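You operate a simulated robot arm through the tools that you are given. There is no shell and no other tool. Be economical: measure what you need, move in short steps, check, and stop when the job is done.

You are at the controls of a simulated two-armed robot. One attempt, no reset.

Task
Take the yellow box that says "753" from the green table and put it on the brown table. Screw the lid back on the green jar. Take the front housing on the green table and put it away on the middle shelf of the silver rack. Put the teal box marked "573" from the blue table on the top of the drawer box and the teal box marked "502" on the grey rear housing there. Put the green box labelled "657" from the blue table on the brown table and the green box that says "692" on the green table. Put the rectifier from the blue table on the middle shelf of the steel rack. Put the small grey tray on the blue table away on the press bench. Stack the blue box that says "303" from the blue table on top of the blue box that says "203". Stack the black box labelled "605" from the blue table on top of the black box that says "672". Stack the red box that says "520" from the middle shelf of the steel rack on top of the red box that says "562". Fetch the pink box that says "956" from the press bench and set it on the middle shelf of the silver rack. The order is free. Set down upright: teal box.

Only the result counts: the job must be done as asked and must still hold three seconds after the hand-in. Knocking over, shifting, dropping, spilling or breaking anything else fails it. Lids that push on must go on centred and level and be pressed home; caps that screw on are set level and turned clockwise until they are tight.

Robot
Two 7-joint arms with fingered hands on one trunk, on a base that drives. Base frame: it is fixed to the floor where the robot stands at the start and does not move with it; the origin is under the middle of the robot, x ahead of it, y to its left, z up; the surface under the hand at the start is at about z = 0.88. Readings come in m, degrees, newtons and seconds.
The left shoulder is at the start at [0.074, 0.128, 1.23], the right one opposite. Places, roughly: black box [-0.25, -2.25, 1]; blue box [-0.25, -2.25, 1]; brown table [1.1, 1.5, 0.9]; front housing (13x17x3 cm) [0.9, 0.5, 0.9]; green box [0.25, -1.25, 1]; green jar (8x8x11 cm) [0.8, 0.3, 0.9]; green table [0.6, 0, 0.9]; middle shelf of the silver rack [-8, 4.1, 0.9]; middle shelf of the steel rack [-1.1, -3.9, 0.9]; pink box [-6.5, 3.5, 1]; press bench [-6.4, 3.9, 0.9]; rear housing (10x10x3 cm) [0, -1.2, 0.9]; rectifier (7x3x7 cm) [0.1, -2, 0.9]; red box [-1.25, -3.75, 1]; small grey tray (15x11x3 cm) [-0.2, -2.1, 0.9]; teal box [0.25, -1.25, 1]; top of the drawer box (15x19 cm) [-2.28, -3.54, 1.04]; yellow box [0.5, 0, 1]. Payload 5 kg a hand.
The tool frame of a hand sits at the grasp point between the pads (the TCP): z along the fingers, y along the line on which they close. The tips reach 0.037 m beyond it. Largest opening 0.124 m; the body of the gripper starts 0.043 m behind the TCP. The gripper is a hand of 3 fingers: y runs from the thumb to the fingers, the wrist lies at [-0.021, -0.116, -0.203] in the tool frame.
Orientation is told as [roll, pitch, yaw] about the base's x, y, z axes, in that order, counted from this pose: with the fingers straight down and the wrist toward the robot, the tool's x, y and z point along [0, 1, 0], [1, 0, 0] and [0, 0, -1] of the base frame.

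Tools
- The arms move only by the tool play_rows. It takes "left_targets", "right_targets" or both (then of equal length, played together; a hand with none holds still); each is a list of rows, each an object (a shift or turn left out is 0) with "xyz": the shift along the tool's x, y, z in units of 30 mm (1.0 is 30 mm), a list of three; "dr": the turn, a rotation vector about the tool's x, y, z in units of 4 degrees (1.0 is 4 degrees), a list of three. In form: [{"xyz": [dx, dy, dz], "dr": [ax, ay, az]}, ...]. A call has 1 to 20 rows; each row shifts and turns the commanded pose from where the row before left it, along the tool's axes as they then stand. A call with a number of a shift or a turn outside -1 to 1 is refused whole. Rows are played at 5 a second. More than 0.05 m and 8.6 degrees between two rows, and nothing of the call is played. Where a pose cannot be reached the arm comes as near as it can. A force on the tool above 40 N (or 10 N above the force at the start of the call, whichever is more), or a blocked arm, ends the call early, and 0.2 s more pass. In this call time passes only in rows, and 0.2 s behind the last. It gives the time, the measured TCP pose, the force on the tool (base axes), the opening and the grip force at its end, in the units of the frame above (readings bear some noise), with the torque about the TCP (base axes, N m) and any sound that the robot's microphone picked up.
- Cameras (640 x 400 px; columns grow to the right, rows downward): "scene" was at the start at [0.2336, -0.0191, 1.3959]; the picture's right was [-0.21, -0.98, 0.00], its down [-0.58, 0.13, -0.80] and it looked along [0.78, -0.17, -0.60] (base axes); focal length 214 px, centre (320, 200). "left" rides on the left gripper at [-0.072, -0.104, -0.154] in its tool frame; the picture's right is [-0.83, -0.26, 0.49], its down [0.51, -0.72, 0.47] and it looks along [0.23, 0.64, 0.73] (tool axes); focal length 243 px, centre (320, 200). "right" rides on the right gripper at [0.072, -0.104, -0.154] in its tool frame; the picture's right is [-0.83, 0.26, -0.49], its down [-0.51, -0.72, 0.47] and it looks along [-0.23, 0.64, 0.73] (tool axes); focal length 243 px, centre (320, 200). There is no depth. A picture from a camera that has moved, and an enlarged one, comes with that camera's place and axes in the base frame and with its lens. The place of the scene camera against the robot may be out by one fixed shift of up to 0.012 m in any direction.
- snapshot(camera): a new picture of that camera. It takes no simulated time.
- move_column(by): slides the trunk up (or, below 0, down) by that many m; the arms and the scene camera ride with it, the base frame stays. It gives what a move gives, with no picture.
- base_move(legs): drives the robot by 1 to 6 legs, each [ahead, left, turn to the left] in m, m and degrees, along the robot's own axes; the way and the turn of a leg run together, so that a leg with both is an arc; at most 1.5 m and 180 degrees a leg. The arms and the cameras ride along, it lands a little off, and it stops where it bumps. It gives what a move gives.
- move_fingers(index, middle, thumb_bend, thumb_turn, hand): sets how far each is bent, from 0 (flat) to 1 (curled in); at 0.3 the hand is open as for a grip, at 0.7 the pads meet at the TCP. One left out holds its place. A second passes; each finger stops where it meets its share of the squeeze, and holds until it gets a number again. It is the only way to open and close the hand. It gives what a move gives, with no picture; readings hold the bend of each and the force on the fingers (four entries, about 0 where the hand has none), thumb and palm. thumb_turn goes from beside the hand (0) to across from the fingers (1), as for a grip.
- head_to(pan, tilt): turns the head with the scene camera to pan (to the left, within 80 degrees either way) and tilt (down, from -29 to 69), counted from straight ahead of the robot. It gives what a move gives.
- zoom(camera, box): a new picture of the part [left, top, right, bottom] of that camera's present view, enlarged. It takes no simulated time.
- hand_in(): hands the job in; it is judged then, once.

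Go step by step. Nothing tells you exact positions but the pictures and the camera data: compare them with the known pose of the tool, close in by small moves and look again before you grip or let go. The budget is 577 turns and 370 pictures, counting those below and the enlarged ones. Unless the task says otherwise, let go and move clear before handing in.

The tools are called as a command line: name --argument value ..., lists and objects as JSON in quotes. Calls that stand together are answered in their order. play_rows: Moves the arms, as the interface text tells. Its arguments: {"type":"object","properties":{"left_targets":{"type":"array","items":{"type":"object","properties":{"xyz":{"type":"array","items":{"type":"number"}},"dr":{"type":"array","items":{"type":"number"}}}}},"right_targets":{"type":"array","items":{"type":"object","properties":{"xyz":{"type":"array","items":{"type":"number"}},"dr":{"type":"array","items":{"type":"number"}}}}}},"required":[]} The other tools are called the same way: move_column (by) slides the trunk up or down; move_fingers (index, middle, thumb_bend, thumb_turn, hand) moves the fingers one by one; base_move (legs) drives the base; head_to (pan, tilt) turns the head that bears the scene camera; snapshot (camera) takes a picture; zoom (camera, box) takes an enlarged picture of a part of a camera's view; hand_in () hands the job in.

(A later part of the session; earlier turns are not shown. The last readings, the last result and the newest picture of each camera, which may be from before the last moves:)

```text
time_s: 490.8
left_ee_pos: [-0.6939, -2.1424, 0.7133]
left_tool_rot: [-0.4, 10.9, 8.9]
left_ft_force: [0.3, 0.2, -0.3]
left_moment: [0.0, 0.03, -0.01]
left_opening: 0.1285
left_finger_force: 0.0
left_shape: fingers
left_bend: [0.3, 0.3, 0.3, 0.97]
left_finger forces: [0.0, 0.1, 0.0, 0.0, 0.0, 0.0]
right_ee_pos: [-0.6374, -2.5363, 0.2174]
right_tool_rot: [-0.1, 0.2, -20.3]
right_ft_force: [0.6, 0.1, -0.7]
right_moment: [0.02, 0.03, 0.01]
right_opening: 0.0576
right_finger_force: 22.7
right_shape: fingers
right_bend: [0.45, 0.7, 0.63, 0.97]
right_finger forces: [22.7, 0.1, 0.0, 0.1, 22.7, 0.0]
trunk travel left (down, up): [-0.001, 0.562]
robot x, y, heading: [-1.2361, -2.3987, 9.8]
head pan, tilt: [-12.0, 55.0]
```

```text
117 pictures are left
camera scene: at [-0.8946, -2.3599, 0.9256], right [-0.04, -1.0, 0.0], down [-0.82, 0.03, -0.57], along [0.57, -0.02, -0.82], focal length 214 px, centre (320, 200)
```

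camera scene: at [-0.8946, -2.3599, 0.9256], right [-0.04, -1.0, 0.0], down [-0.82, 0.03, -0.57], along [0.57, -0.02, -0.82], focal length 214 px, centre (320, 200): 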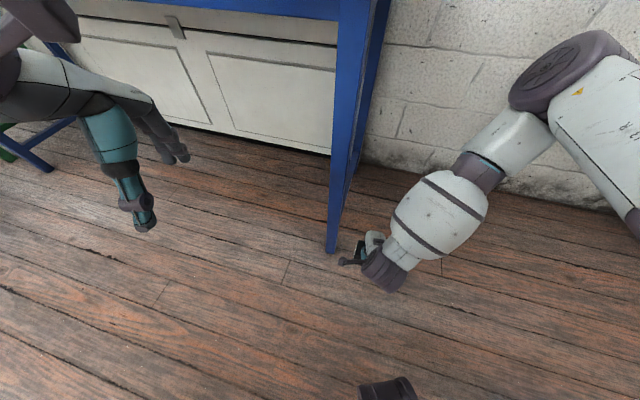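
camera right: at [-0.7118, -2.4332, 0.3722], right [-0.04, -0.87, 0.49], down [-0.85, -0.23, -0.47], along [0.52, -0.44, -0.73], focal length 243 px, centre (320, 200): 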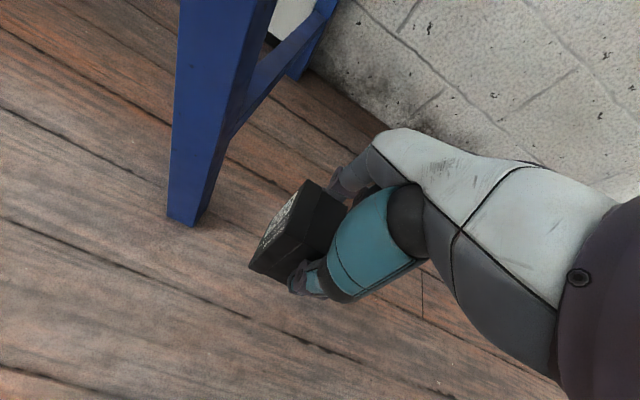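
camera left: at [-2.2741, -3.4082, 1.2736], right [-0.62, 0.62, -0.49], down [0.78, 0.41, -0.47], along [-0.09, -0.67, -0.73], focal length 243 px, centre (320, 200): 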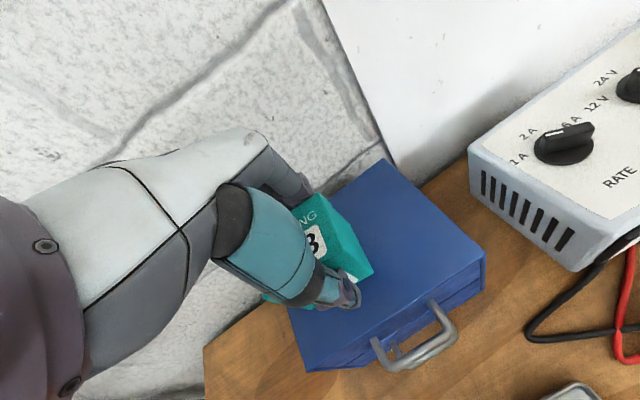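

605 is in hand. Backing away from the table and raising the trunk again.

base_move --legs '[[-0.2, 0, 0]]'

move_column --by 0.4

play_rows --right_targets '[{"xyz": [0, 0, -1]}, {"xyz": [0, 0, -1]}, {"xyz": [0, 0, -1]}, {"xyz": [0, 0, -1]}, {"xyz": [0, 0, -1]}, {"xyz": [0, 0, -1]}, {"xyz": [0, 0, -1]}, {"xyz": [0, 0, -1]}, {"xyz": [0, 0, -1]}, {"xyz": [0, 0, -1]}, {"xyz": [0, 0, -1]}, {"xyz": [0, 0, -1]}, {"xyz": [0, 0, -1]}, {"xyz": [0, 0, -1]}, {"xyz": [0, 0, -1]}, {"xyz": [0, 0, -1]}]'

move_column --by 0.024

```text
time_s: 492.3
left_ee_pos: [-0.8901, -2.1763, 0.7132]
left_tool_rot: [-0.5, 10.8, 8.9]
left_ft_force: [0.2, 0.5, 0.2]
left_moment: [0.01, -0.01, 0.02]
left_opening: 0.1284
left_finger_force: 0.1
left_shape: fingers
left_bend: [0.3, 0.3, 0.3, 0.97]
left_finger forces: [0.0, 0.0, 0.0, 0.0, 0.0, 0.0]
right_ee_pos: [-0.834, -2.5681, 0.2163]
right_tool_rot: [-0.1, 0.2, -20.2]
right_ft_force: [0.5, 0.3, -0.7]
right_moment: [-0.02, -0.03, -0.01]
right_opening: 0.0575
right_finger_force: 22.6
right_shape: fingers
right_bend: [0.45, 0.7, 0.63, 0.97]
right_finger forces: [22.8, 0.1, 0.1, 0.1, 22.6, 0.0]
trunk travel left (down, up): [-0.001, 0.562]
robot x, y, heading: [-1.4356, -2.436, 9.6]
head pan, tilt: [-12.0, 55.0]
```

```text
time_s: 496.2
left_ee_pos: [-0.8902, -2.1756, 1.1111]
left_tool_rot: [-0.5, 10.9, 8.9]
left_ft_force: [0.6, -0.8, -0.7]
left_moment: [0.0, -0.02, 0.05]
left_opening: 0.1282
left_finger_force: 0.1
left_shape: fingers
left_bend: [0.3, 0.3, 0.3, 0.97]
left_finger forces: [0.1, 0.0, 0.0, 0.1, 0.0, 0.0]
right_ee_pos: [-0.8333, -2.5694, 0.6161]
right_tool_rot: [0.0, 0.3, -20.2]
right_ft_force: [-0.9, 0.0, -0.1]
right_moment: [-0.01, 0.03, 0.03]
right_opening: 0.0578
right_finger_force: 22.9
right_shape: fingers
right_bend: [0.45, 0.7, 0.63, 0.97]
right_finger forces: [22.8, 0.0, 0.0, 0.0, 22.7, 0.0]
trunk travel left (down, up): [-0.401, 0.162]
robot x, y, heading: [-1.4344, -2.4341, 9.5]
head pan, tilt: [-12.0, 55.0]
```

```text
time_s: 499.6
left_ee_pos: [-0.8913, -2.1765, 1.1129]
left_tool_rot: [-0.5, 10.7, 8.9]
left_ft_force: [0.3, 0.1, -0.6]
left_moment: [0.0, -0.02, -0.01]
left_opening: 0.1284
left_finger_force: 0.0
left_shape: fingers
left_bend: [0.3, 0.3, 0.3, 0.97]
left_finger forces: [0.1, 0.1, 0.0, 0.1, 0.0, 0.0]
right_ee_pos: [-0.831, -2.5706, 1.0977]
right_tool_rot: [-0.1, 0.2, -20.2]
right_ft_force: [-0.4, 0.6, -1.0]
right_moment: [0.01, -0.01, 0.0]
right_opening: 0.0574
right_finger_force: 22.3
right_shape: fingers
right_bend: [0.45, 0.7, 0.63, 0.97]
right_finger forces: [22.6, 0.1, 0.0, 0.0, 22.7, 0.0]
trunk travel left (down, up): [-0.401, 0.162]
robot x, y, heading: [-1.4324, -2.4355, 9.8]
head pan, tilt: [-12.0, 55.0]
```

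```text
time_s: 500.3
left_ee_pos: [-0.8904, -2.1755, 1.1362]
left_tool_rot: [-0.4, 10.9, 8.9]
left_ft_force: [0.0, 0.4, 0.5]
left_moment: [0.03, -0.02, -0.01]
left_opening: 0.1286
left_finger_force: 0.1
left_shape: fingers
left_bend: [0.3, 0.3, 0.3, 0.97]
left_finger forces: [0.1, 0.1, 0.0, 0.0, 0.1, 0.0]
right_ee_pos: [-0.831, -2.5686, 1.1197]
right_tool_rot: [-0.1, 0.3, -20.2]
right_ft_force: [-0.4, 0.0, -0.7]
right_moment: [-0.01, 0.0, 0.02]
right_opening: 0.0574
right_finger_force: 22.7
right_shape: fingers
right_bend: [0.45, 0.7, 0.63, 0.97]
right_finger forces: [22.7, 0.0, 0.0, 0.0, 22.6, 0.0]
trunk travel left (down, up): [-0.425, 0.138]
robot x, y, heading: [-1.4337, -2.4367, 9.6]
head pan, tilt: [-12.0, 55.0]
```

Leveling and raising the left hand, then driving back to the table front.

play_rows --left_targets '[{"dr": [-0.9, 0, 0], "xyz": [0, 0, -1]}, {"dr": [-0.9, 0, 0], "xyz": [0, 0, -1]}, {"dr": [-0.9, 0, 0], "xyz": [0, 0, -1]}]' --right_targets '[{"xyz": [0, 0, -1]}, {"xyz": [0, 0, -1]}, {"xyz": [0, 0, -1]}]'

base_move --legs '[[0, 0, -15], [0.45, 0.28, 0]]'

head_to --pan -15 --tilt 40

snapshot --camera "scene"

snapshot --camera "right"

```text
time_s: 501.1
left_ee_pos: [-0.8768, -2.1731, 1.2268]
left_tool_rot: [-0.4, -0.1, 9.0]
left_ft_force: [-0.3, -0.1, -0.2]
left_moment: [0.03, -0.02, 0.0]
left_opening: 0.1286
left_finger_force: 0.1
left_shape: fingers
left_bend: [0.3, 0.3, 0.3, 0.97]
left_finger forces: [0.1, 0.0, 0.0, 0.0, 0.0, 0.1]
right_ee_pos: [-0.8317, -2.5703, 1.2106]
right_tool_rot: [-0.1, 0.2, -20.1]
right_ft_force: [0.5, -0.1, -0.3]
right_moment: [-0.02, -0.01, 0.01]
right_opening: 0.0575
right_finger_force: 22.5
right_shape: fingers
right_bend: [0.45, 0.7, 0.63, 0.97]
right_finger forces: [22.6, 0.0, 0.0, 0.0, 22.6, 0.0]
trunk travel left (down, up): [-0.425, 0.138]
robot x, y, heading: [-1.4318, -2.4322, 9.6]
head pan, tilt: [-12.0, 55.0]
```

```text
time_s: 505.1
left_ee_pos: [-0.357, -2.0923, 1.2261]
left_tool_rot: [-0.4, 0.0, -6.5]
left_ft_force: [0.3, -0.7, 0.5]
left_moment: [-0.02, -0.02, 0.01]
left_opening: 0.1287
left_finger_force: 0.0
left_shape: fingers
left_bend: [0.3, 0.3, 0.3, 0.97]
left_finger forces: [0.0, 0.0, 0.1, 0.0, 0.1, 0.1]
right_ee_pos: [-0.4193, -2.488, 1.2122]
right_tool_rot: [0.1, 0.2, -35.8]
right_ft_force: [0.4, 0.1, -1.3]
right_moment: [0.0, -0.01, 0.0]
right_opening: 0.0573
right_finger_force: 21.8
right_shape: fingers
right_bend: [0.45, 0.7, 0.63, 0.97]
right_finger forces: [22.4, 0.0, 0.1, 0.1, 22.4, 0.1]
trunk travel left (down, up): [-0.425, 0.138]
robot x, y, heading: [-0.9615, -2.1943, -5.7]
head pan, tilt: [-12.0, 55.0]
```

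```text
time_s: 505.8
left_ee_pos: [-0.3544, -2.0906, 1.2264]
left_tool_rot: [-0.5, 0.1, -6.6]
left_ft_force: [1.0, 0.4, -0.4]
left_moment: [0.02, 0.03, 0.02]
left_opening: 0.1285
left_finger_force: 0.1
left_shape: fingers
left_bend: [0.3, 0.3, 0.3, 0.97]
left_finger forces: [0.0, 0.0, 0.0, 0.1, 0.0, 0.0]
right_ee_pos: [-0.4186, -2.4864, 1.2097]
right_tool_rot: [0.0, 0.2, -35.8]
right_ft_force: [1.4, 0.1, 0.0]
right_moment: [-0.01, 0.03, -0.02]
right_opening: 0.0574
right_finger_force: 22.5
right_shape: fingers
right_bend: [0.45, 0.7, 0.63, 0.97]
right_finger forces: [22.6, 0.1, 0.0, 0.0, 22.4, 0.0]
trunk travel left (down, up): [-0.425, 0.138]
robot x, y, heading: [-0.961, -2.195, -5.9]
head pan, tilt: [-15.0, 40.0]
```

```text
116 pictures are left
camera scene: at [-0.735, -2.2385, 1.3905], right [-0.35, -0.93, 0.0], down [-0.6, 0.23, -0.77], along [0.72, -0.27, -0.64], focal length 214 px, centre (320, 200)
```

scene: 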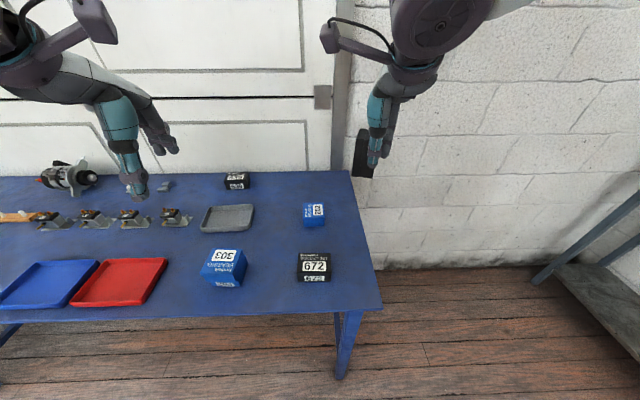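

```text
115 pictures are left
camera right: at [-0.4601, -2.367, 1.3656], right [-0.27, -0.83, 0.49], down [-0.88, 0.01, -0.47], along [0.38, -0.56, -0.73], focal length 243 px, centre (320, 200)
```

right: 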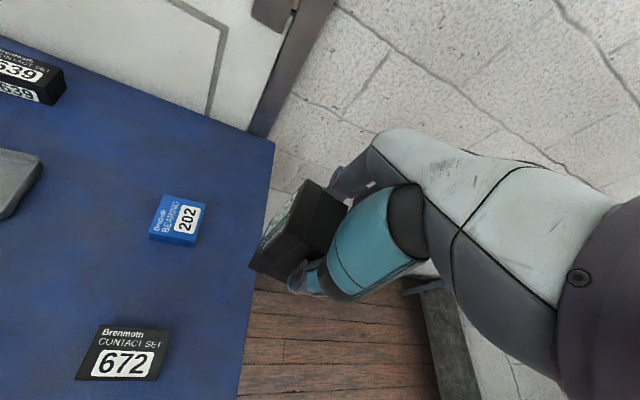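

Placing 605 temporarily on the free table area near (−0.12, −2.36), standing on end.

play_rows --right_targets '[{"dr": [0, 0, -1]}, {"dr": [0, 0, -1]}, {"dr": [0, 0, -1]}, {"dr": [0, 0, -1]}, {"dr": [0, 0, -1]}, {"dr": [0, 0, -1]}, {"xyz": [0.53, 0.92, 0]}, {"xyz": [0.53, 0.92, 0]}, {"xyz": [0.53, 0.92, 0]}, {"xyz": [0.53, 0.92, 0]}, {"xyz": [0.53, 0.92, 0]}, {"xyz": [0.53, 0.92, 0]}, {"xyz": [0.53, 0.92, 0]}, {"xyz": [0.53, 0.92, 0]}, {"xyz": [0.53, 0.92, 0]}, {"xyz": [0.53, 0.92, 0]}]'

play_rows --right_targets '[{"xyz": [0, 0, 1]}, {"xyz": [0, 0, 1]}, {"xyz": [0, 0, 1]}, {"xyz": [0, 0, 1]}, {"xyz": [0, 0, 1]}, {"xyz": [0, 0, 1]}, {"xyz": [0, 0, 1]}]'

zoom --camera "scene" --box '[200, 100, 400, 300]'

```text
time_s: 509.2
left_ee_pos: [-0.3512, -2.0906, 1.2244]
left_tool_rot: [-0.4, 0.2, -6.6]
left_ft_force: [0.6, 0.2, -0.1]
left_moment: [-0.01, 0.04, 0.03]
left_opening: 0.1285
left_finger_force: 0.0
left_shape: fingers
left_bend: [0.3, 0.3, 0.3, 0.97]
left_finger forces: [0.1, 0.0, 0.0, 0.0, 0.0, 0.0]
right_ee_pos: [-0.1122, -2.3888, 1.2078]
right_tool_rot: [0.0, 0.4, -11.8]
right_ft_force: [-0.3, 0.0, -0.9]
right_moment: [-0.01, 0.09, 0.0]
right_opening: 0.0573
right_finger_force: 22.9
right_shape: fingers
right_bend: [0.45, 0.7, 0.64, 0.97]
right_finger forces: [22.5, 0.0, 0.0, 0.0, 22.4, 0.1]
trunk travel left (down, up): [-0.425, 0.138]
robot x, y, heading: [-0.9593, -2.1901, -5.5]
head pan, tilt: [-15.0, 40.0]
```

```text
time_s: 510.8
left_ee_pos: [-0.3552, -2.0914, 1.2259]
left_tool_rot: [-0.4, 0.1, -6.5]
left_ft_force: [1.0, 0.0, 0.0]
left_moment: [0.02, 0.04, 0.0]
left_opening: 0.1286
left_finger_force: 0.1
left_shape: fingers
left_bend: [0.3, 0.3, 0.3, 0.97]
left_finger forces: [0.1, 0.1, 0.0, 0.0, 0.1, 0.0]
right_ee_pos: [-0.1158, -2.3885, 0.9985]
right_tool_rot: [0.1, 0.3, -11.8]
right_ft_force: [0.4, -0.3, -0.3]
right_moment: [0.04, 0.03, 0.02]
right_opening: 0.0571
right_finger_force: 21.8
right_shape: fingers
right_bend: [0.45, 0.7, 0.64, 0.97]
right_finger forces: [22.4, 0.0, 0.0, 0.1, 22.3, 0.1]
trunk travel left (down, up): [-0.425, 0.138]
robot x, y, heading: [-0.9664, -2.1919, -5.8]
head pan, tilt: [-15.0, 40.0]
```

```text
2.00 times, centred on (300, 200) of scene
camera zoom: at [-0.7344, -2.2392, 1.3904], right [-0.36, -0.93, 0.0], down [-0.6, 0.23, -0.77], along [0.72, -0.27, -0.64], focal length 429 px, centre (360, 200)
```

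zoom: 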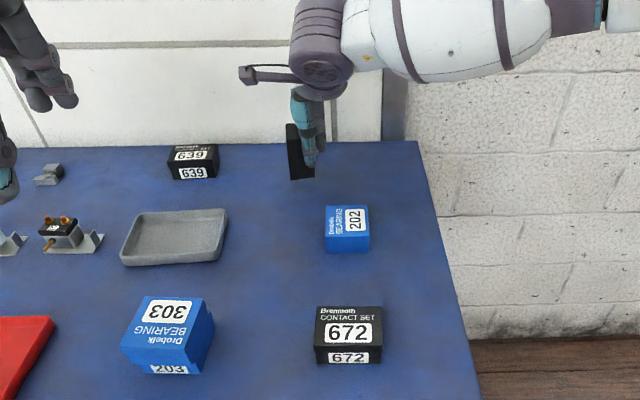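

play_rows --right_targets '[{"xyz": [0, 0, 0.8]}, {"xyz": [0, 0, 0.2]}, {"xyz": [0, 0, 0.12]}]'

play_rows --right_targets '[{"xyz": [0, 0, 0.12]}]'

```text
time_s: 511.6
left_ee_pos: [-0.3546, -2.0911, 1.2274]
left_tool_rot: [-0.5, 0.1, -6.5]
left_ft_force: [0.0, 0.2, 0.5]
left_moment: [-0.02, 0.0, 0.01]
left_opening: 0.1282
left_finger_force: 0.1
left_shape: fingers
left_bend: [0.3, 0.3, 0.3, 0.97]
left_finger forces: [0.1, 0.1, 0.1, 0.1, 0.1, 0.0]
right_ee_pos: [-0.1164, -2.3864, 0.9667]
right_tool_rot: [0.0, 0.2, -11.7]
right_ft_force: [-0.7, 0.0, -0.2]
right_moment: [-0.02, 0.01, 0.0]
right_opening: 0.0572
right_finger_force: 21.8
right_shape: fingers
right_bend: [0.45, 0.7, 0.64, 0.97]
right_finger forces: [22.4, 0.0, 0.0, 0.0, 22.3, 0.0]
trunk travel left (down, up): [-0.425, 0.138]
robot x, y, heading: [-0.9644, -2.1957, -5.6]
head pan, tilt: [-15.0, 40.0]
```

```text
time_s: 512.0
left_ee_pos: [-0.3553, -2.0905, 1.2255]
left_tool_rot: [-0.5, 0.0, -6.5]
left_ft_force: [0.7, -0.7, 0.2]
left_moment: [-0.02, 0.0, -0.01]
left_opening: 0.1285
left_finger_force: 0.1
left_shape: fingers
left_bend: [0.3, 0.3, 0.3, 0.97]
left_finger forces: [0.0, 0.0, 0.0, 0.0, 0.0, 0.0]
right_ee_pos: [-0.1155, -2.3864, 0.9629]
right_tool_rot: [-0.1, 0.2, -11.8]
right_ft_force: [0.6, -0.2, -0.9]
right_moment: [-0.02, -0.02, -0.01]
right_opening: 0.0571
right_finger_force: 22.0
right_shape: fingers
right_bend: [0.45, 0.7, 0.64, 0.97]
right_finger forces: [22.3, 0.1, 0.0, 0.1, 22.3, 0.1]
trunk travel left (down, up): [-0.425, 0.138]
robot x, y, heading: [-0.9628, -2.1951, -5.6]
head pan, tilt: [-15.0, 40.0]
```

play_rows --right_targets '[{"xyz": [0, 0, 0.1]}, {"xyz": [0, 0, 0.1]}]'

```text
time_s: 512.6
left_ee_pos: [-0.3551, -2.0904, 1.2257]
left_tool_rot: [-0.5, 0.0, -6.7]
left_ft_force: [0.0, -0.2, 0.3]
left_moment: [-0.02, 0.03, -0.01]
left_opening: 0.1288
left_finger_force: 0.1
left_shape: fingers
left_bend: [0.3, 0.3, 0.3, 0.97]
left_finger forces: [0.0, 0.0, 0.0, 0.1, 0.0, 0.0]
right_ee_pos: [-0.1168, -2.3869, 0.958]
right_tool_rot: [0.0, 0.2, -11.9]
right_ft_force: [-0.2, 0.1, 0.9]
right_moment: [-0.03, -0.07, 0.02]
right_opening: 0.057
right_finger_force: 22.1
right_shape: fingers
right_bend: [0.45, 0.7, 0.64, 0.97]
right_finger forces: [22.4, 0.1, 0.0, 0.0, 22.3, 0.1]
trunk travel left (down, up): [-0.425, 0.138]
robot x, y, heading: [-0.9626, -2.1928, -5.8]
head pan, tilt: [-15.0, 40.0]
```

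move_fingers --hand "right" --index 0.3 --middle 0.3 --thumb_bend 0.3

play_rows --right_targets '[{"xyz": [0, 0, -1]}, {"xyz": [0, 0, -1]}, {"xyz": [0, 0, -1]}, {"xyz": [0, 0, -1]}]'

snapshot --camera "right"

```text
time_s: 513.6
left_ee_pos: [-0.3547, -2.0903, 1.2255]
left_tool_rot: [-0.4, -0.1, -6.7]
left_ft_force: [0.3, 0.4, 0.0]
left_moment: [0.04, 0.02, 0.02]
left_opening: 0.1285
left_finger_force: 0.1
left_shape: fingers
left_bend: [0.3, 0.3, 0.3, 0.97]
left_finger forces: [0.0, 0.1, 0.0, 0.1, 0.0, 0.0]
right_ee_pos: [-0.1166, -2.3863, 0.9586]
right_tool_rot: [0.0, 0.2, -11.8]
right_ft_force: [0.0, 0.6, -0.2]
right_moment: [0.0, 0.02, 0.02]
right_opening: 0.128
right_finger_force: 0.1
right_shape: fingers
right_bend: [0.3, 0.3, 0.3, 0.97]
right_finger forces: [0.0, 0.1, 0.0, 0.0, 0.1, 0.1]
trunk travel left (down, up): [-0.425, 0.138]
robot x, y, heading: [-0.9619, -2.1959, -5.9]
head pan, tilt: [-15.0, 40.0]
```

```text
time_s: 514.6
left_ee_pos: [-0.3565, -2.0901, 1.228]
left_tool_rot: [-0.4, 0.0, -6.6]
left_ft_force: [-0.9, 0.4, -0.3]
left_moment: [0.0, -0.05, 0.02]
left_opening: 0.1285
left_finger_force: 0.0
left_shape: fingers
left_bend: [0.3, 0.3, 0.3, 0.97]
left_finger forces: [0.0, 0.1, 0.0, 0.0, 0.1, 0.0]
right_ee_pos: [-0.1168, -2.3871, 1.0775]
right_tool_rot: [0.0, 0.3, -11.8]
right_ft_force: [-1.7, -0.2, 0.7]
right_moment: [-0.04, -0.03, -0.01]
right_opening: 0.1285
right_finger_force: 0.1
right_shape: fingers
right_bend: [0.3, 0.3, 0.3, 0.97]
right_finger forces: [0.0, 0.0, 0.0, 0.0, 0.0, 0.0]
trunk travel left (down, up): [-0.425, 0.138]
robot x, y, heading: [-0.9621, -2.1949, -5.7]
head pan, tilt: [-15.0, 40.0]
```

```text
113 pictures are left
camera right: at [-0.2045, -2.296, 1.2319], right [0.09, -0.87, 0.49], down [-0.81, -0.35, -0.47], along [0.58, -0.36, -0.73], focal length 243 px, centre (320, 200)
```

right: 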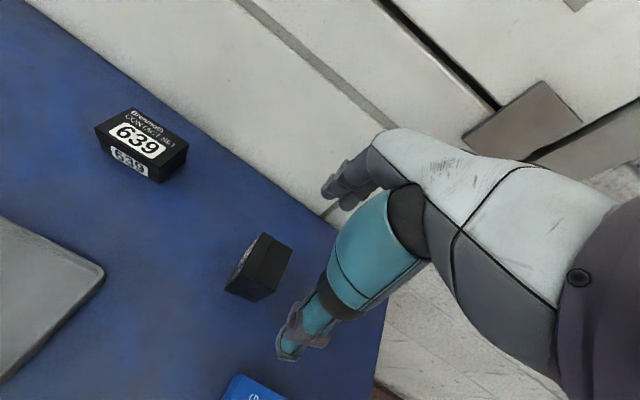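

605 stands with its label side facing left. I'll tip it to the right with closed fingers so it lies label-up.

play_rows --right_targets '[{"xyz": [1, 0.15, 0]}, {"xyz": [1, 0.15, 0]}, {"xyz": [1, 0, 0]}]'

move_fingers --hand "right" --index 0.68 --middle 0.68 --thumb_bend 0.66

play_rows --right_targets '[{"xyz": [0, 0, 1]}, {"xyz": [0, 0, 1]}, {"xyz": [0, 0, 1]}]'

snapshot --camera "right"

```text
time_s: 515.4
left_ee_pos: [-0.358, -2.0902, 1.2268]
left_tool_rot: [-0.4, 0.0, -6.7]
left_ft_force: [-0.3, 0.5, -0.3]
left_moment: [0.0, 0.0, 0.03]
left_opening: 0.1287
left_finger_force: 0.1
left_shape: fingers
left_bend: [0.3, 0.3, 0.3, 0.97]
left_finger forces: [0.0, 0.0, 0.0, 0.0, 0.0, 0.0]
right_ee_pos: [-0.106, -2.3602, 1.0768]
right_tool_rot: [0.0, 0.3, -11.8]
right_ft_force: [0.7, 0.2, 0.2]
right_moment: [0.01, 0.0, 0.0]
right_opening: 0.1286
right_finger_force: 0.1
right_shape: fingers
right_bend: [0.3, 0.3, 0.3, 0.98]
right_finger forces: [0.1, 0.1, 0.1, 0.0, 0.0, 0.0]
right hand out of reach, approached as far as the arm can: row 2, 3
trunk travel left (down, up): [-0.425, 0.138]
robot x, y, heading: [-0.9633, -2.1922, -6.0]
head pan, tilt: [-15.0, 40.0]
```

```text
time_s: 516.4
left_ee_pos: [-0.3554, -2.0898, 1.2257]
left_tool_rot: [-0.4, 0.0, -6.6]
left_ft_force: [-0.6, 0.2, -0.3]
left_moment: [-0.03, 0.02, 0.0]
left_opening: 0.1285
left_finger_force: 0.0
left_shape: fingers
left_bend: [0.3, 0.3, 0.3, 0.97]
left_finger forces: [0.0, 0.0, 0.0, 0.1, 0.1, 0.1]
right_ee_pos: [-0.1043, -2.3602, 1.0762]
right_tool_rot: [-0.1, 0.2, -11.8]
right_ft_force: [-0.1, -0.1, 0.0]
right_moment: [0.0, 0.03, -0.02]
right_opening: 0.0163
right_finger_force: 0.0
right_shape: fingers
right_bend: [0.68, 0.68, 0.66, 0.98]
right_finger forces: [0.1, 0.1, 0.0, 0.0, 0.0, 0.1]
trunk travel left (down, up): [-0.425, 0.138]
robot x, y, heading: [-0.9623, -2.1928, -5.5]
head pan, tilt: [-15.0, 40.0]
```

```text
time_s: 517.2
left_ee_pos: [-0.358, -2.0901, 1.2274]
left_tool_rot: [-0.3, 0.0, -6.6]
left_ft_force: [0.6, -0.6, 0.6]
left_moment: [-0.01, -0.03, -0.01]
left_opening: 0.1284
left_finger_force: 0.0
left_shape: fingers
left_bend: [0.3, 0.3, 0.3, 0.97]
left_finger forces: [0.1, 0.0, 0.0, 0.0, 0.1, 0.0]
right_ee_pos: [-0.1053, -2.3586, 1.0051]
right_tool_rot: [0.7, -0.6, -11.6]
right_ft_force: [-2.7, -0.5, 13.0]
right_moment: [0.09, 0.35, 0.04]
right_opening: 0.0174
right_finger_force: 6.2
right_shape: fingers
right_bend: [0.68, 0.68, 0.66, 0.98]
right_finger forces: [0.0, 0.0, 0.0, 0.0, 12.6, 0.0]
trunk travel left (down, up): [-0.425, 0.138]
robot x, y, heading: [-0.9626, -2.1928, -5.9]
head pan, tilt: [-15.0, 40.0]
stopped in row 3 (right hand): the force on the tool passed its limit at 56 N (the readings are from after the stop); the commanded pose is now the measured one
```

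```text
112 pictures are left
camera right: at [-0.1963, -2.2673, 1.1591], right [0.08, -0.87, 0.49], down [-0.8, -0.35, -0.49], along [0.59, -0.35, -0.73], focal length 243 px, centre (320, 200)
```

right: 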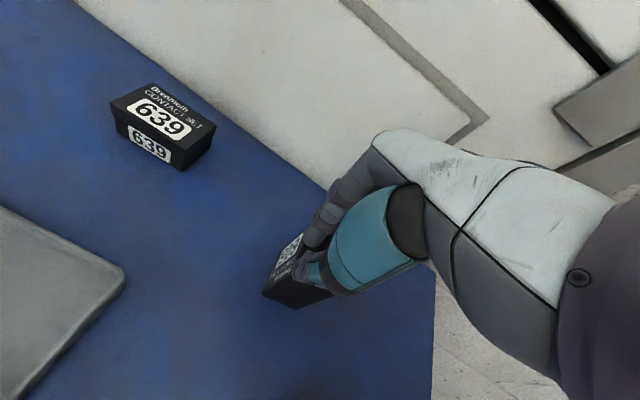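

The lateral move was out of reach, so the hand pressed on top. Raising and looking.

play_rows --right_targets '[{"xyz": [0, 0, -1]}, {"xyz": [0, 0, -1]}, {"xyz": [0, 0, -1]}, {"xyz": [0, 0, -1]}]'

snapshot --camera "right"

```text
time_s: 518.2
left_ee_pos: [-0.3573, -2.0912, 1.2252]
left_tool_rot: [-0.5, 0.0, -6.6]
left_ft_force: [-0.4, -0.9, 0.7]
left_moment: [0.0, -0.04, -0.02]
left_opening: 0.1286
left_finger_force: 0.1
left_shape: fingers
left_bend: [0.3, 0.3, 0.3, 0.97]
left_finger forces: [0.0, 0.1, 0.1, 0.0, 0.0, 0.0]
right_ee_pos: [-0.1069, -2.3578, 1.1237]
right_tool_rot: [0.5, -0.4, -11.7]
right_ft_force: [-0.1, -0.3, 0.0]
right_moment: [0.04, -0.03, 0.0]
right_opening: 0.016
right_finger_force: 0.1
right_shape: fingers
right_bend: [0.68, 0.68, 0.66, 0.98]
right_finger forces: [0.0, 0.0, 0.1, 0.0, 0.0, 0.0]
trunk travel left (down, up): [-0.425, 0.138]
robot x, y, heading: [-0.9643, -2.1962, -6.1]
head pan, tilt: [-15.0, 40.0]
```

```text
111 pictures are left
camera right: at [-0.1968, -2.2683, 1.2777], right [0.08, -0.87, 0.49], down [-0.8, -0.35, -0.48], along [0.59, -0.35, -0.73], focal length 243 px, centre (320, 200)
```

right: 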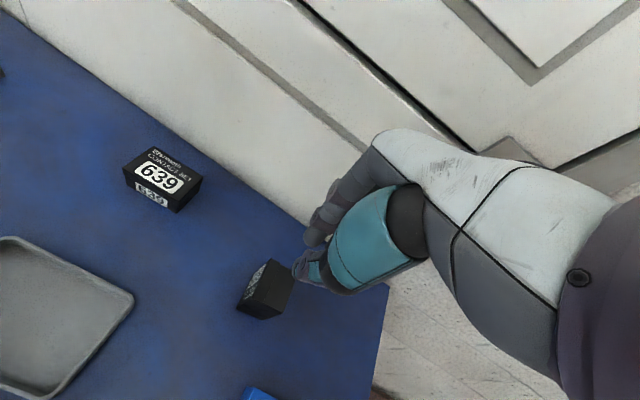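

Still standing. Shifting the base left 8 cm so the hand comes beside it.

base_move --legs '[[0, 0.085, 0]]'

play_rows --right_targets '[{"xyz": [0, 0.1, 1]}, {"xyz": [0, 0, 1]}, {"xyz": [0, 0, 1]}, {"xyz": [0, 0, 1]}, {"xyz": [0, 0, 0.6]}]'

snapshot --camera "right"

```text
time_s: 519.7
left_ee_pos: [-0.3467, -2.0082, 1.2268]
left_tool_rot: [-0.4, 0.1, -6.7]
left_ft_force: [-0.3, 1.2, 0.2]
left_moment: [0.03, 0.0, 0.04]
left_opening: 0.1285
left_finger_force: 0.0
left_shape: fingers
left_bend: [0.3, 0.3, 0.3, 0.97]
left_finger forces: [0.0, 0.1, 0.0, 0.0, 0.0, 0.1]
right_ee_pos: [-0.0976, -2.2753, 1.1236]
right_tool_rot: [0.6, -0.4, -11.6]
right_ft_force: [0.0, 0.2, -0.4]
right_moment: [0.02, 0.01, 0.02]
right_opening: 0.0159
right_finger_force: 0.0
right_shape: fingers
right_bend: [0.68, 0.68, 0.66, 0.98]
right_finger forces: [0.0, 0.1, 0.0, 0.0, 0.1, 0.0]
trunk travel left (down, up): [-0.425, 0.138]
robot x, y, heading: [-0.9528, -2.111, -5.6]
head pan, tilt: [-15.0, 40.0]
```

```text
time_s: 520.9
left_ee_pos: [-0.3464, -2.0066, 1.225]
left_tool_rot: [-0.4, 0.0, -6.6]
left_ft_force: [0.8, -0.9, -0.6]
left_moment: [0.02, -0.01, -0.02]
left_opening: 0.1287
left_finger_force: 0.2
left_shape: fingers
left_bend: [0.3, 0.3, 0.3, 0.97]
left_finger forces: [0.1, 0.0, 0.0, 0.1, 0.0, 0.1]
right_ee_pos: [-0.0928, -2.2752, 0.9838]
right_tool_rot: [0.5, -0.5, -11.7]
right_ft_force: [0.0, 0.5, 0.2]
right_moment: [0.0, -0.02, 0.02]
right_opening: 0.0158
right_finger_force: 0.0
right_shape: fingers
right_bend: [0.68, 0.68, 0.66, 0.98]
right_finger forces: [0.1, 0.1, 0.1, 0.0, 0.1, 0.1]
trunk travel left (down, up): [-0.425, 0.138]
robot x, y, heading: [-0.954, -2.1093, -5.7]
head pan, tilt: [-15.0, 40.0]
```

```text
110 pictures are left
camera right: at [-0.183, -2.1838, 1.1387], right [0.08, -0.87, 0.49], down [-0.8, -0.35, -0.48], along [0.59, -0.35, -0.73], focal length 243 px, centre (320, 200)
```

right: 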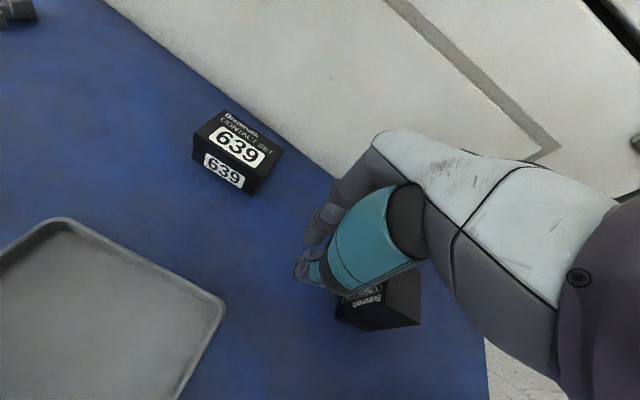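

Beside it now. Pushing slowly to the right.

play_rows --right_targets '[{"xyz": [-0.5, 0, 0]}, {"xyz": [-0.4, 0, 0]}, {"xyz": [-0.3, 0, 0]}, {"xyz": [-0.3, 0, 0]}, {"xyz": [-0.3, 0, 0]}, {"xyz": [-0.3, 0, 0]}, {"xyz": [-0.3, 0, 0]}]'

snapshot --camera "right"

```text
time_s: 522.5
left_ee_pos: [-0.3477, -2.0068, 1.2258]
left_tool_rot: [-0.4, 0.0, -6.6]
left_ft_force: [-0.1, -0.6, 0.1]
left_moment: [-0.01, 0.0, -0.02]
left_opening: 0.1286
left_finger_force: 0.2
left_shape: fingers
left_bend: [0.3, 0.3, 0.3, 0.97]
left_finger forces: [0.1, 0.0, 0.1, 0.1, 0.1, 0.1]
right_ee_pos: [-0.1083, -2.3456, 0.9846]
right_tool_rot: [0.6, -0.5, -11.7]
right_ft_force: [0.4, 0.1, -0.9]
right_moment: [-0.02, 0.0, 0.04]
right_opening: 0.0159
right_finger_force: 0.3
right_shape: fingers
right_bend: [0.68, 0.68, 0.66, 0.98]
right_finger forces: [0.1, 0.2, 0.1, 0.0, 0.1, 0.0]
trunk travel left (down, up): [-0.425, 0.138]
robot x, y, heading: [-0.9537, -2.1093, -6.0]
head pan, tilt: [-15.0, 40.0]
```

```text
109 pictures are left
camera right: at [-0.1981, -2.2543, 1.1381], right [0.08, -0.87, 0.49], down [-0.8, -0.35, -0.48], along [0.59, -0.35, -0.73], focal length 243 px, centre (320, 200)
```

right: 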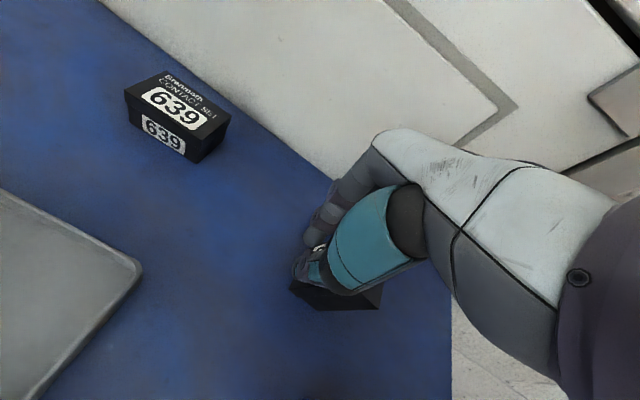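

play_rows --right_targets '[{"xyz": [-0.25, 0, 0]}, {"xyz": [-0.25, 0, 0]}, {"xyz": [-0.25, 0, 0]}, {"xyz": [-0.25, 0, 0]}, {"xyz": [-0.25, 0, 0]}]'

zoom --camera "scene" --box '[240, 110, 420, 230]'

```text
time_s: 523.7
left_ee_pos: [-0.3465, -2.0067, 1.2263]
left_tool_rot: [-0.4, 0.0, -6.6]
left_ft_force: [0.1, -0.2, -0.6]
left_moment: [-0.04, -0.03, 0.01]
left_opening: 0.1285
left_finger_force: 0.0
left_shape: fingers
left_bend: [0.3, 0.3, 0.3, 0.97]
left_finger forces: [0.0, 0.0, 0.1, 0.1, 0.1, 0.1]
right_ee_pos: [-0.1152, -2.3824, 0.9845]
right_tool_rot: [0.5, -0.5, -11.7]
right_ft_force: [0.7, -0.3, 0.4]
right_moment: [-0.01, -0.01, -0.03]
right_opening: 0.0156
right_finger_force: 0.0
right_shape: fingers
right_bend: [0.68, 0.68, 0.66, 0.98]
right_finger forces: [0.0, 0.0, 0.1, 0.0, 0.0, 0.0]
trunk travel left (down, up): [-0.425, 0.138]
robot x, y, heading: [-0.9518, -2.1115, -5.8]
head pan, tilt: [-15.0, 40.0]
```

```text
3.33 times, centred on (330, 170) of scene
camera zoom: at [-0.727, -2.1545, 1.3907], right [-0.36, -0.93, 0.0], down [-0.6, 0.23, -0.77], along [0.72, -0.27, -0.64], focal length 715 px, centre (287, 300)
```

zoom: 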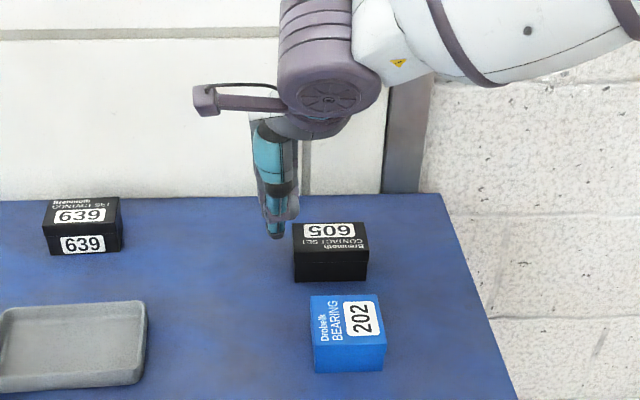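

605 now lies flat, label up. Rising, opening and moving above it.

play_rows --right_targets '[{"xyz": [0.3, 0, -1]}, {"xyz": [0, 0, -1]}, {"xyz": [0, 0, -1], "dr": [0.1, -0.12, 0]}, {"xyz": [-0.8, -0.5, 0]}, {"xyz": [-0.8, -0.35, 0], "dr": [0, 0, 0.5]}]'

move_fingers --hand "right" --index 0.3 --middle 0.3 --thumb_bend 0.3

snapshot --camera "right"

```text
time_s: 524.9
left_ee_pos: [-0.3479, -2.0069, 1.2263]
left_tool_rot: [-0.4, 0.1, -6.6]
left_ft_force: [-0.2, 0.2, 0.6]
left_moment: [0.01, -0.05, -0.03]
left_opening: 0.1286
left_finger_force: 0.0
left_shape: fingers
left_bend: [0.3, 0.3, 0.3, 0.97]
left_finger forces: [0.1, 0.1, 0.0, 0.0, 0.0, 0.0]
right_ee_pos: [-0.1504, -2.4143, 1.0751]
right_tool_rot: [0.0, -0.2, -13.7]
right_ft_force: [-0.3, -0.4, -0.5]
right_moment: [-0.01, -0.03, -0.03]
right_opening: 0.0158
right_finger_force: 0.0
right_shape: fingers
right_bend: [0.68, 0.68, 0.66, 0.98]
right_finger forces: [0.0, 0.1, 0.1, 0.0, 0.0, 0.0]
trunk travel left (down, up): [-0.425, 0.138]
robot x, y, heading: [-0.9533, -2.1108, -5.9]
head pan, tilt: [-15.0, 40.0]
```

```text
time_s: 525.9
left_ee_pos: [-0.3465, -2.0064, 1.2254]
left_tool_rot: [-0.4, 0.0, -6.6]
left_ft_force: [0.5, -0.1, -0.2]
left_moment: [0.02, 0.03, 0.01]
left_opening: 0.1284
left_finger_force: 0.0
left_shape: fingers
left_bend: [0.3, 0.3, 0.3, 0.97]
left_finger forces: [0.1, 0.0, 0.0, 0.0, 0.0, 0.1]
right_ee_pos: [-0.1489, -2.414, 1.0757]
right_tool_rot: [0.0, 0.1, -13.7]
right_ft_force: [-0.7, -1.7, 0.5]
right_moment: [-0.01, 0.0, 0.0]
right_opening: 0.1283
right_finger_force: 0.1
right_shape: fingers
right_bend: [0.3, 0.3, 0.3, 0.98]
right_finger forces: [0.0, 0.1, 0.0, 0.1, 0.0, 0.1]
trunk travel left (down, up): [-0.425, 0.138]
robot x, y, heading: [-0.9561, -2.1087, -5.9]
head pan, tilt: [-15.0, 40.0]
```

```text
107 pictures are left
camera right: at [-0.2339, -2.3195, 1.2292], right [0.06, -0.87, 0.49], down [-0.82, -0.32, -0.47], along [0.57, -0.38, -0.73], focal length 243 px, centre (320, 200)
```

right: 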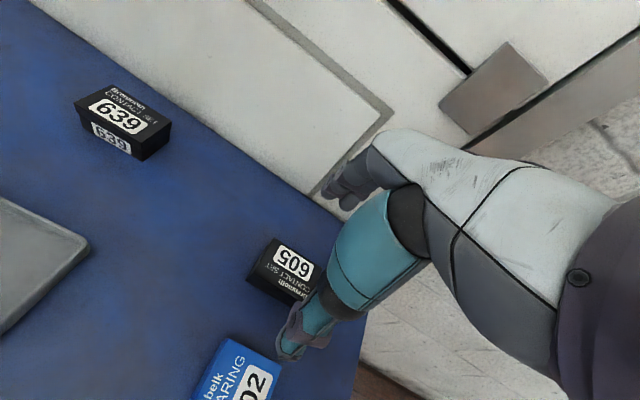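

play_rows --right_targets '[{"xyz": [-0.3, 0.8, 0]}, {"xyz": [0, 0, 1]}, {"xyz": [0, 0, 1]}, {"xyz": [0, 0, 1]}, {"xyz": [0, 0, 1]}, {"xyz": [0, 0, 0.7]}]'

move_fingers --hand "right" --index 0.75 --middle 0.75 --thumb_bend 0.75

play_rows --right_targets '[{"xyz": [0, 0, -1]}, {"xyz": [0, 0, -1]}, {"xyz": [0, 0, -1]}, {"xyz": [0, 0, -1]}, {"xyz": [0, 0, -1]}]'

snapshot --camera "right"

```text
time_s: 527.3
left_ee_pos: [-0.3461, -2.007, 1.2259]
left_tool_rot: [-0.5, 0.1, -6.7]
left_ft_force: [0.6, -0.8, -0.1]
left_moment: [-0.03, -0.01, 0.02]
left_opening: 0.1282
left_finger_force: 0.0
left_shape: fingers
left_bend: [0.3, 0.3, 0.3, 0.97]
left_finger forces: [0.0, 0.0, 0.0, 0.1, 0.1, 0.0]
right_ee_pos: [-0.1251, -2.4286, 0.9347]
right_tool_rot: [0.2, -0.1, -13.8]
right_ft_force: [-0.8, 0.1, 0.0]
right_moment: [0.01, 0.01, 0.02]
right_opening: 0.1285
right_finger_force: 0.1
right_shape: fingers
right_bend: [0.3, 0.3, 0.3, 0.98]
right_finger forces: [0.0, 0.1, 0.1, 0.0, 0.0, 0.0]
trunk travel left (down, up): [-0.425, 0.138]
robot x, y, heading: [-0.9569, -2.1088, -5.6]
head pan, tilt: [-15.0, 40.0]
```

```text
time_s: 528.3
left_ee_pos: [-0.3462, -2.0061, 1.2249]
left_tool_rot: [-0.3, 0.1, -6.5]
left_ft_force: [-0.1, -0.3, -0.9]
left_moment: [-0.02, 0.02, 0.01]
left_opening: 0.1286
left_finger_force: 0.1
left_shape: fingers
left_bend: [0.3, 0.3, 0.3, 0.97]
left_finger forces: [0.1, 0.0, 0.0, 0.1, 0.1, 0.0]
right_ee_pos: [-0.1251, -2.4264, 0.9344]
right_tool_rot: [0.1, 0.0, -13.8]
right_ft_force: [0.5, -0.6, -0.1]
right_moment: [-0.02, 0.02, 0.01]
right_opening: 0.0586
right_finger_force: 24.7
right_shape: fingers
right_bend: [0.57, 0.6, 0.54, 0.96]
right_finger forces: [12.5, 12.1, 0.0, 0.0, 24.5, 0.0]
trunk travel left (down, up): [-0.425, 0.138]
robot x, y, heading: [-0.9542, -2.1121, -5.7]
head pan, tilt: [-15.0, 40.0]
```

```text
time_s: 529.5
left_ee_pos: [-0.3472, -2.0055, 1.2262]
left_tool_rot: [-0.4, -0.1, -6.6]
left_ft_force: [-0.3, -0.1, 0.1]
left_moment: [-0.03, -0.01, -0.01]
left_opening: 0.1284
left_finger_force: 0.0
left_shape: fingers
left_bend: [0.3, 0.3, 0.3, 0.97]
left_finger forces: [0.1, 0.0, 0.0, 0.1, 0.0, 0.1]
right_ee_pos: [-0.1281, -2.4273, 1.0845]
right_tool_rot: [0.0, -0.1, -13.7]
right_ft_force: [-0.7, 0.5, -0.1]
right_moment: [-0.01, -0.03, -0.01]
right_opening: 0.0584
right_finger_force: 24.2
right_shape: fingers
right_bend: [0.57, 0.6, 0.54, 0.95]
right_finger forces: [12.5, 11.5, 0.1, 0.1, 24.4, 0.0]
trunk travel left (down, up): [-0.425, 0.138]
robot x, y, heading: [-0.9565, -2.1081, -5.8]
head pan, tilt: [-15.0, 40.0]
```

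```text
106 pictures are left
camera right: at [-0.214, -2.3333, 1.2394], right [0.06, -0.87, 0.49], down [-0.82, -0.32, -0.47], along [0.57, -0.38, -0.73], focal length 243 px, centre (320, 200)
```

right: 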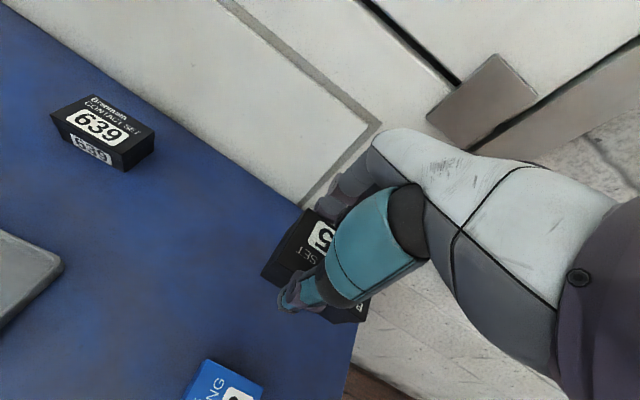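

Held. Backing 8 cm and carrying 605 over 672.

base_move --legs '[[-0.08, 0, 0]]'

play_rows --right_targets '[{"xyz": [0.097, -0.947, 0]}, {"xyz": [0.097, -0.947, 0]}, {"xyz": [0.097, -0.947, 0]}, {"xyz": [0.097, -0.947, 0]}, {"xyz": [0.097, -0.947, 0]}, {"xyz": [0.097, -0.947, 0]}, {"xyz": [0.097, -0.947, 0]}, {"xyz": [0.097, -0.947, 0]}, {"xyz": [0.097, -0.947, 0]}, {"dr": [0, 0, 1]}]'

snapshot --camera "right"

zoom --camera "scene" --box '[240, 140, 420, 260]'

```text
time_s: 530.5
left_ee_pos: [-0.4207, -1.9995, 1.2227]
left_tool_rot: [-0.4, 0.3, -6.7]
left_ft_force: [0.3, -0.5, -1.0]
left_moment: [0.03, 0.01, 0.01]
left_opening: 0.1283
left_finger_force: 0.1
left_shape: fingers
left_bend: [0.3, 0.3, 0.3, 0.97]
left_finger forces: [0.1, 0.0, 0.0, 0.0, 0.0, 0.1]
right_ee_pos: [-0.2022, -2.4213, 1.0809]
right_tool_rot: [0.0, 0.1, -13.7]
right_ft_force: [0.5, 0.1, -0.2]
right_moment: [0.01, 0.0, 0.0]
right_opening: 0.0585
right_finger_force: 24.3
right_shape: fingers
right_bend: [0.57, 0.6, 0.54, 0.95]
right_finger forces: [12.8, 11.5, 0.0, 0.1, 24.4, 0.0]
trunk travel left (down, up): [-0.425, 0.138]
robot x, y, heading: [-1.03, -2.1025, -5.8]
head pan, tilt: [-15.0, 40.0]
```

```text
time_s: 532.7
left_ee_pos: [-0.4237, -1.997, 1.2246]
left_tool_rot: [-0.4, 0.2, -6.8]
left_ft_force: [0.3, 0.2, -0.3]
left_moment: [-0.02, 0.01, -0.04]
left_opening: 0.1285
left_finger_force: 0.0
left_shape: fingers
left_bend: [0.3, 0.3, 0.3, 0.97]
left_finger forces: [0.0, 0.0, 0.1, 0.1, 0.1, 0.1]
right_ee_pos: [-0.4472, -2.3352, 1.0823]
right_tool_rot: [0.0, -0.1, -17.8]
right_ft_force: [-0.2, 0.0, -0.7]
right_moment: [0.01, 0.01, 0.01]
right_opening: 0.0585
right_finger_force: 24.4
right_shape: fingers
right_bend: [0.57, 0.6, 0.54, 0.95]
right_finger forces: [12.7, 11.4, 0.1, 0.1, 24.6, 0.0]
trunk travel left (down, up): [-0.425, 0.138]
robot x, y, heading: [-1.0317, -2.1008, -5.7]
head pan, tilt: [-15.0, 40.0]
```

```text
105 pictures are left
camera right: at [-0.5254, -2.2345, 1.237], right [0.0, -0.87, 0.49], down [-0.84, -0.26, -0.47], along [0.54, -0.42, -0.73], focal length 243 px, centre (320, 200)
```

right: 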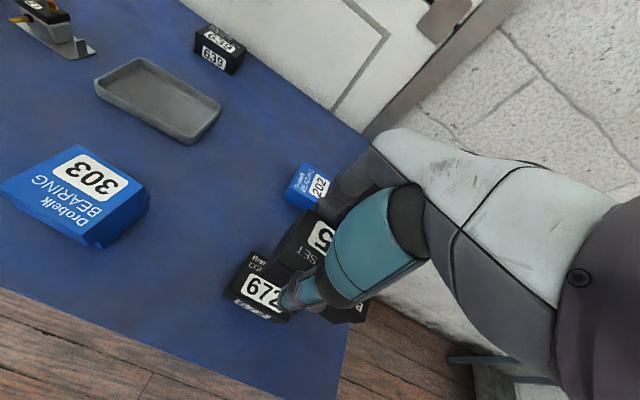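

```text
3.33 times, centred on (330, 200) of scene
camera zoom: at [-0.804, -2.1457, 1.3905], right [-0.36, -0.93, 0.0], down [-0.6, 0.23, -0.77], along [0.72, -0.27, -0.64], focal length 715 px, centre (287, 200)
```

zoom: 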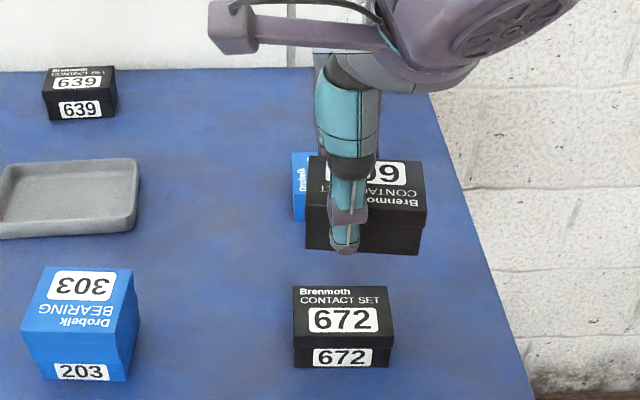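

play_rows --right_targets '[{"xyz": [0.42, 0, 0]}, {"xyz": [0, 0, 1]}, {"xyz": [0, 0, 1]}, {"xyz": [0, 0, 0.9]}]'

zoom --camera "scene" --box '[240, 140, 420, 260]'

```text
time_s: 533.7
left_ee_pos: [-0.4233, -1.9993, 1.2253]
left_tool_rot: [-0.4, 0.1, -6.7]
left_ft_force: [0.0, 0.4, 0.7]
left_moment: [0.0, 0.01, 0.01]
left_opening: 0.1284
left_finger_force: 0.1
left_shape: fingers
left_bend: [0.3, 0.3, 0.3, 0.97]
left_finger forces: [0.0, 0.0, 0.1, 0.0, 0.0, 0.1]
right_ee_pos: [-0.4417, -2.3235, 0.9973]
right_tool_rot: [0.1, -0.1, -17.9]
right_ft_force: [-0.1, 0.3, -0.7]
right_moment: [-0.01, 0.0, 0.05]
right_opening: 0.0588
right_finger_force: 24.1
right_shape: fingers
right_bend: [0.57, 0.6, 0.54, 0.95]
right_finger forces: [12.6, 11.4, 0.0, 0.0, 24.5, 0.0]
trunk travel left (down, up): [-0.425, 0.138]
robot x, y, heading: [-1.0322, -2.1016, -6.0]
head pan, tilt: [-15.0, 40.0]
```

```text
3.33 times, centred on (330, 200) of scene
camera zoom: at [-0.804, -2.1465, 1.3905], right [-0.36, -0.93, 0.0], down [-0.6, 0.23, -0.77], along [0.72, -0.27, -0.64], focal length 715 px, centre (287, 200)
```

zoom: 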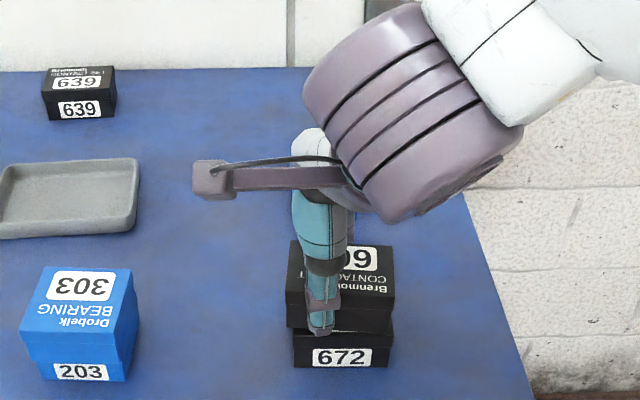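

Aligned. Lowering to contact.

play_rows --right_targets '[{"xyz": [0, 0, 0.3]}, {"xyz": [0, 0, 0.15]}, {"xyz": [0, 0, 0.1]}]'

play_rows --right_targets '[{"xyz": [0, 0, 0.1]}]'

```text
time_s: 534.5
left_ee_pos: [-0.4251, -1.9978, 1.2251]
left_tool_rot: [-0.4, 0.1, -6.7]
left_ft_force: [0.0, -0.2, 0.2]
left_moment: [0.0, 0.0, -0.02]
left_opening: 0.1287
left_finger_force: 0.1
left_shape: fingers
left_bend: [0.3, 0.3, 0.3, 0.97]
left_finger forces: [0.0, 0.0, 0.0, 0.1, 0.0, 0.1]
right_ee_pos: [-0.4445, -2.322, 0.9809]
right_tool_rot: [0.0, 0.0, -17.7]
right_ft_force: [-0.9, -0.3, -0.4]
right_moment: [0.03, -0.05, -0.01]
right_opening: 0.0584
right_finger_force: 24.3
right_shape: fingers
right_bend: [0.57, 0.6, 0.54, 0.95]
right_finger forces: [12.6, 11.4, 0.0, 0.0, 24.5, 0.0]
trunk travel left (down, up): [-0.425, 0.138]
robot x, y, heading: [-1.03, -2.1006, -5.9]
head pan, tilt: [-15.0, 40.0]
```

```text
time_s: 534.9
left_ee_pos: [-0.4258, -1.9992, 1.2276]
left_tool_rot: [-0.4, 0.0, -6.6]
left_ft_force: [-0.4, 0.2, -0.2]
left_moment: [-0.01, -0.03, -0.02]
left_opening: 0.1282
left_finger_force: 0.0
left_shape: fingers
left_bend: [0.3, 0.3, 0.3, 0.97]
left_finger forces: [0.0, 0.1, 0.0, 0.1, 0.0, 0.1]
right_ee_pos: [-0.4448, -2.3223, 0.9785]
right_tool_rot: [0.1, -0.4, -17.7]
right_ft_force: [2.1, -0.2, 13.9]
right_moment: [0.1, 0.16, 0.0]
right_opening: 0.0584
right_finger_force: 27.0
right_shape: fingers
right_bend: [0.57, 0.6, 0.54, 0.95]
right_finger forces: [13.3, 12.7, 0.0, 0.0, 26.9, 0.0]
trunk travel left (down, up): [-0.425, 0.138]
robot x, y, heading: [-1.0312, -2.1025, -5.6]
head pan, tilt: [-15.0, 40.0]
```

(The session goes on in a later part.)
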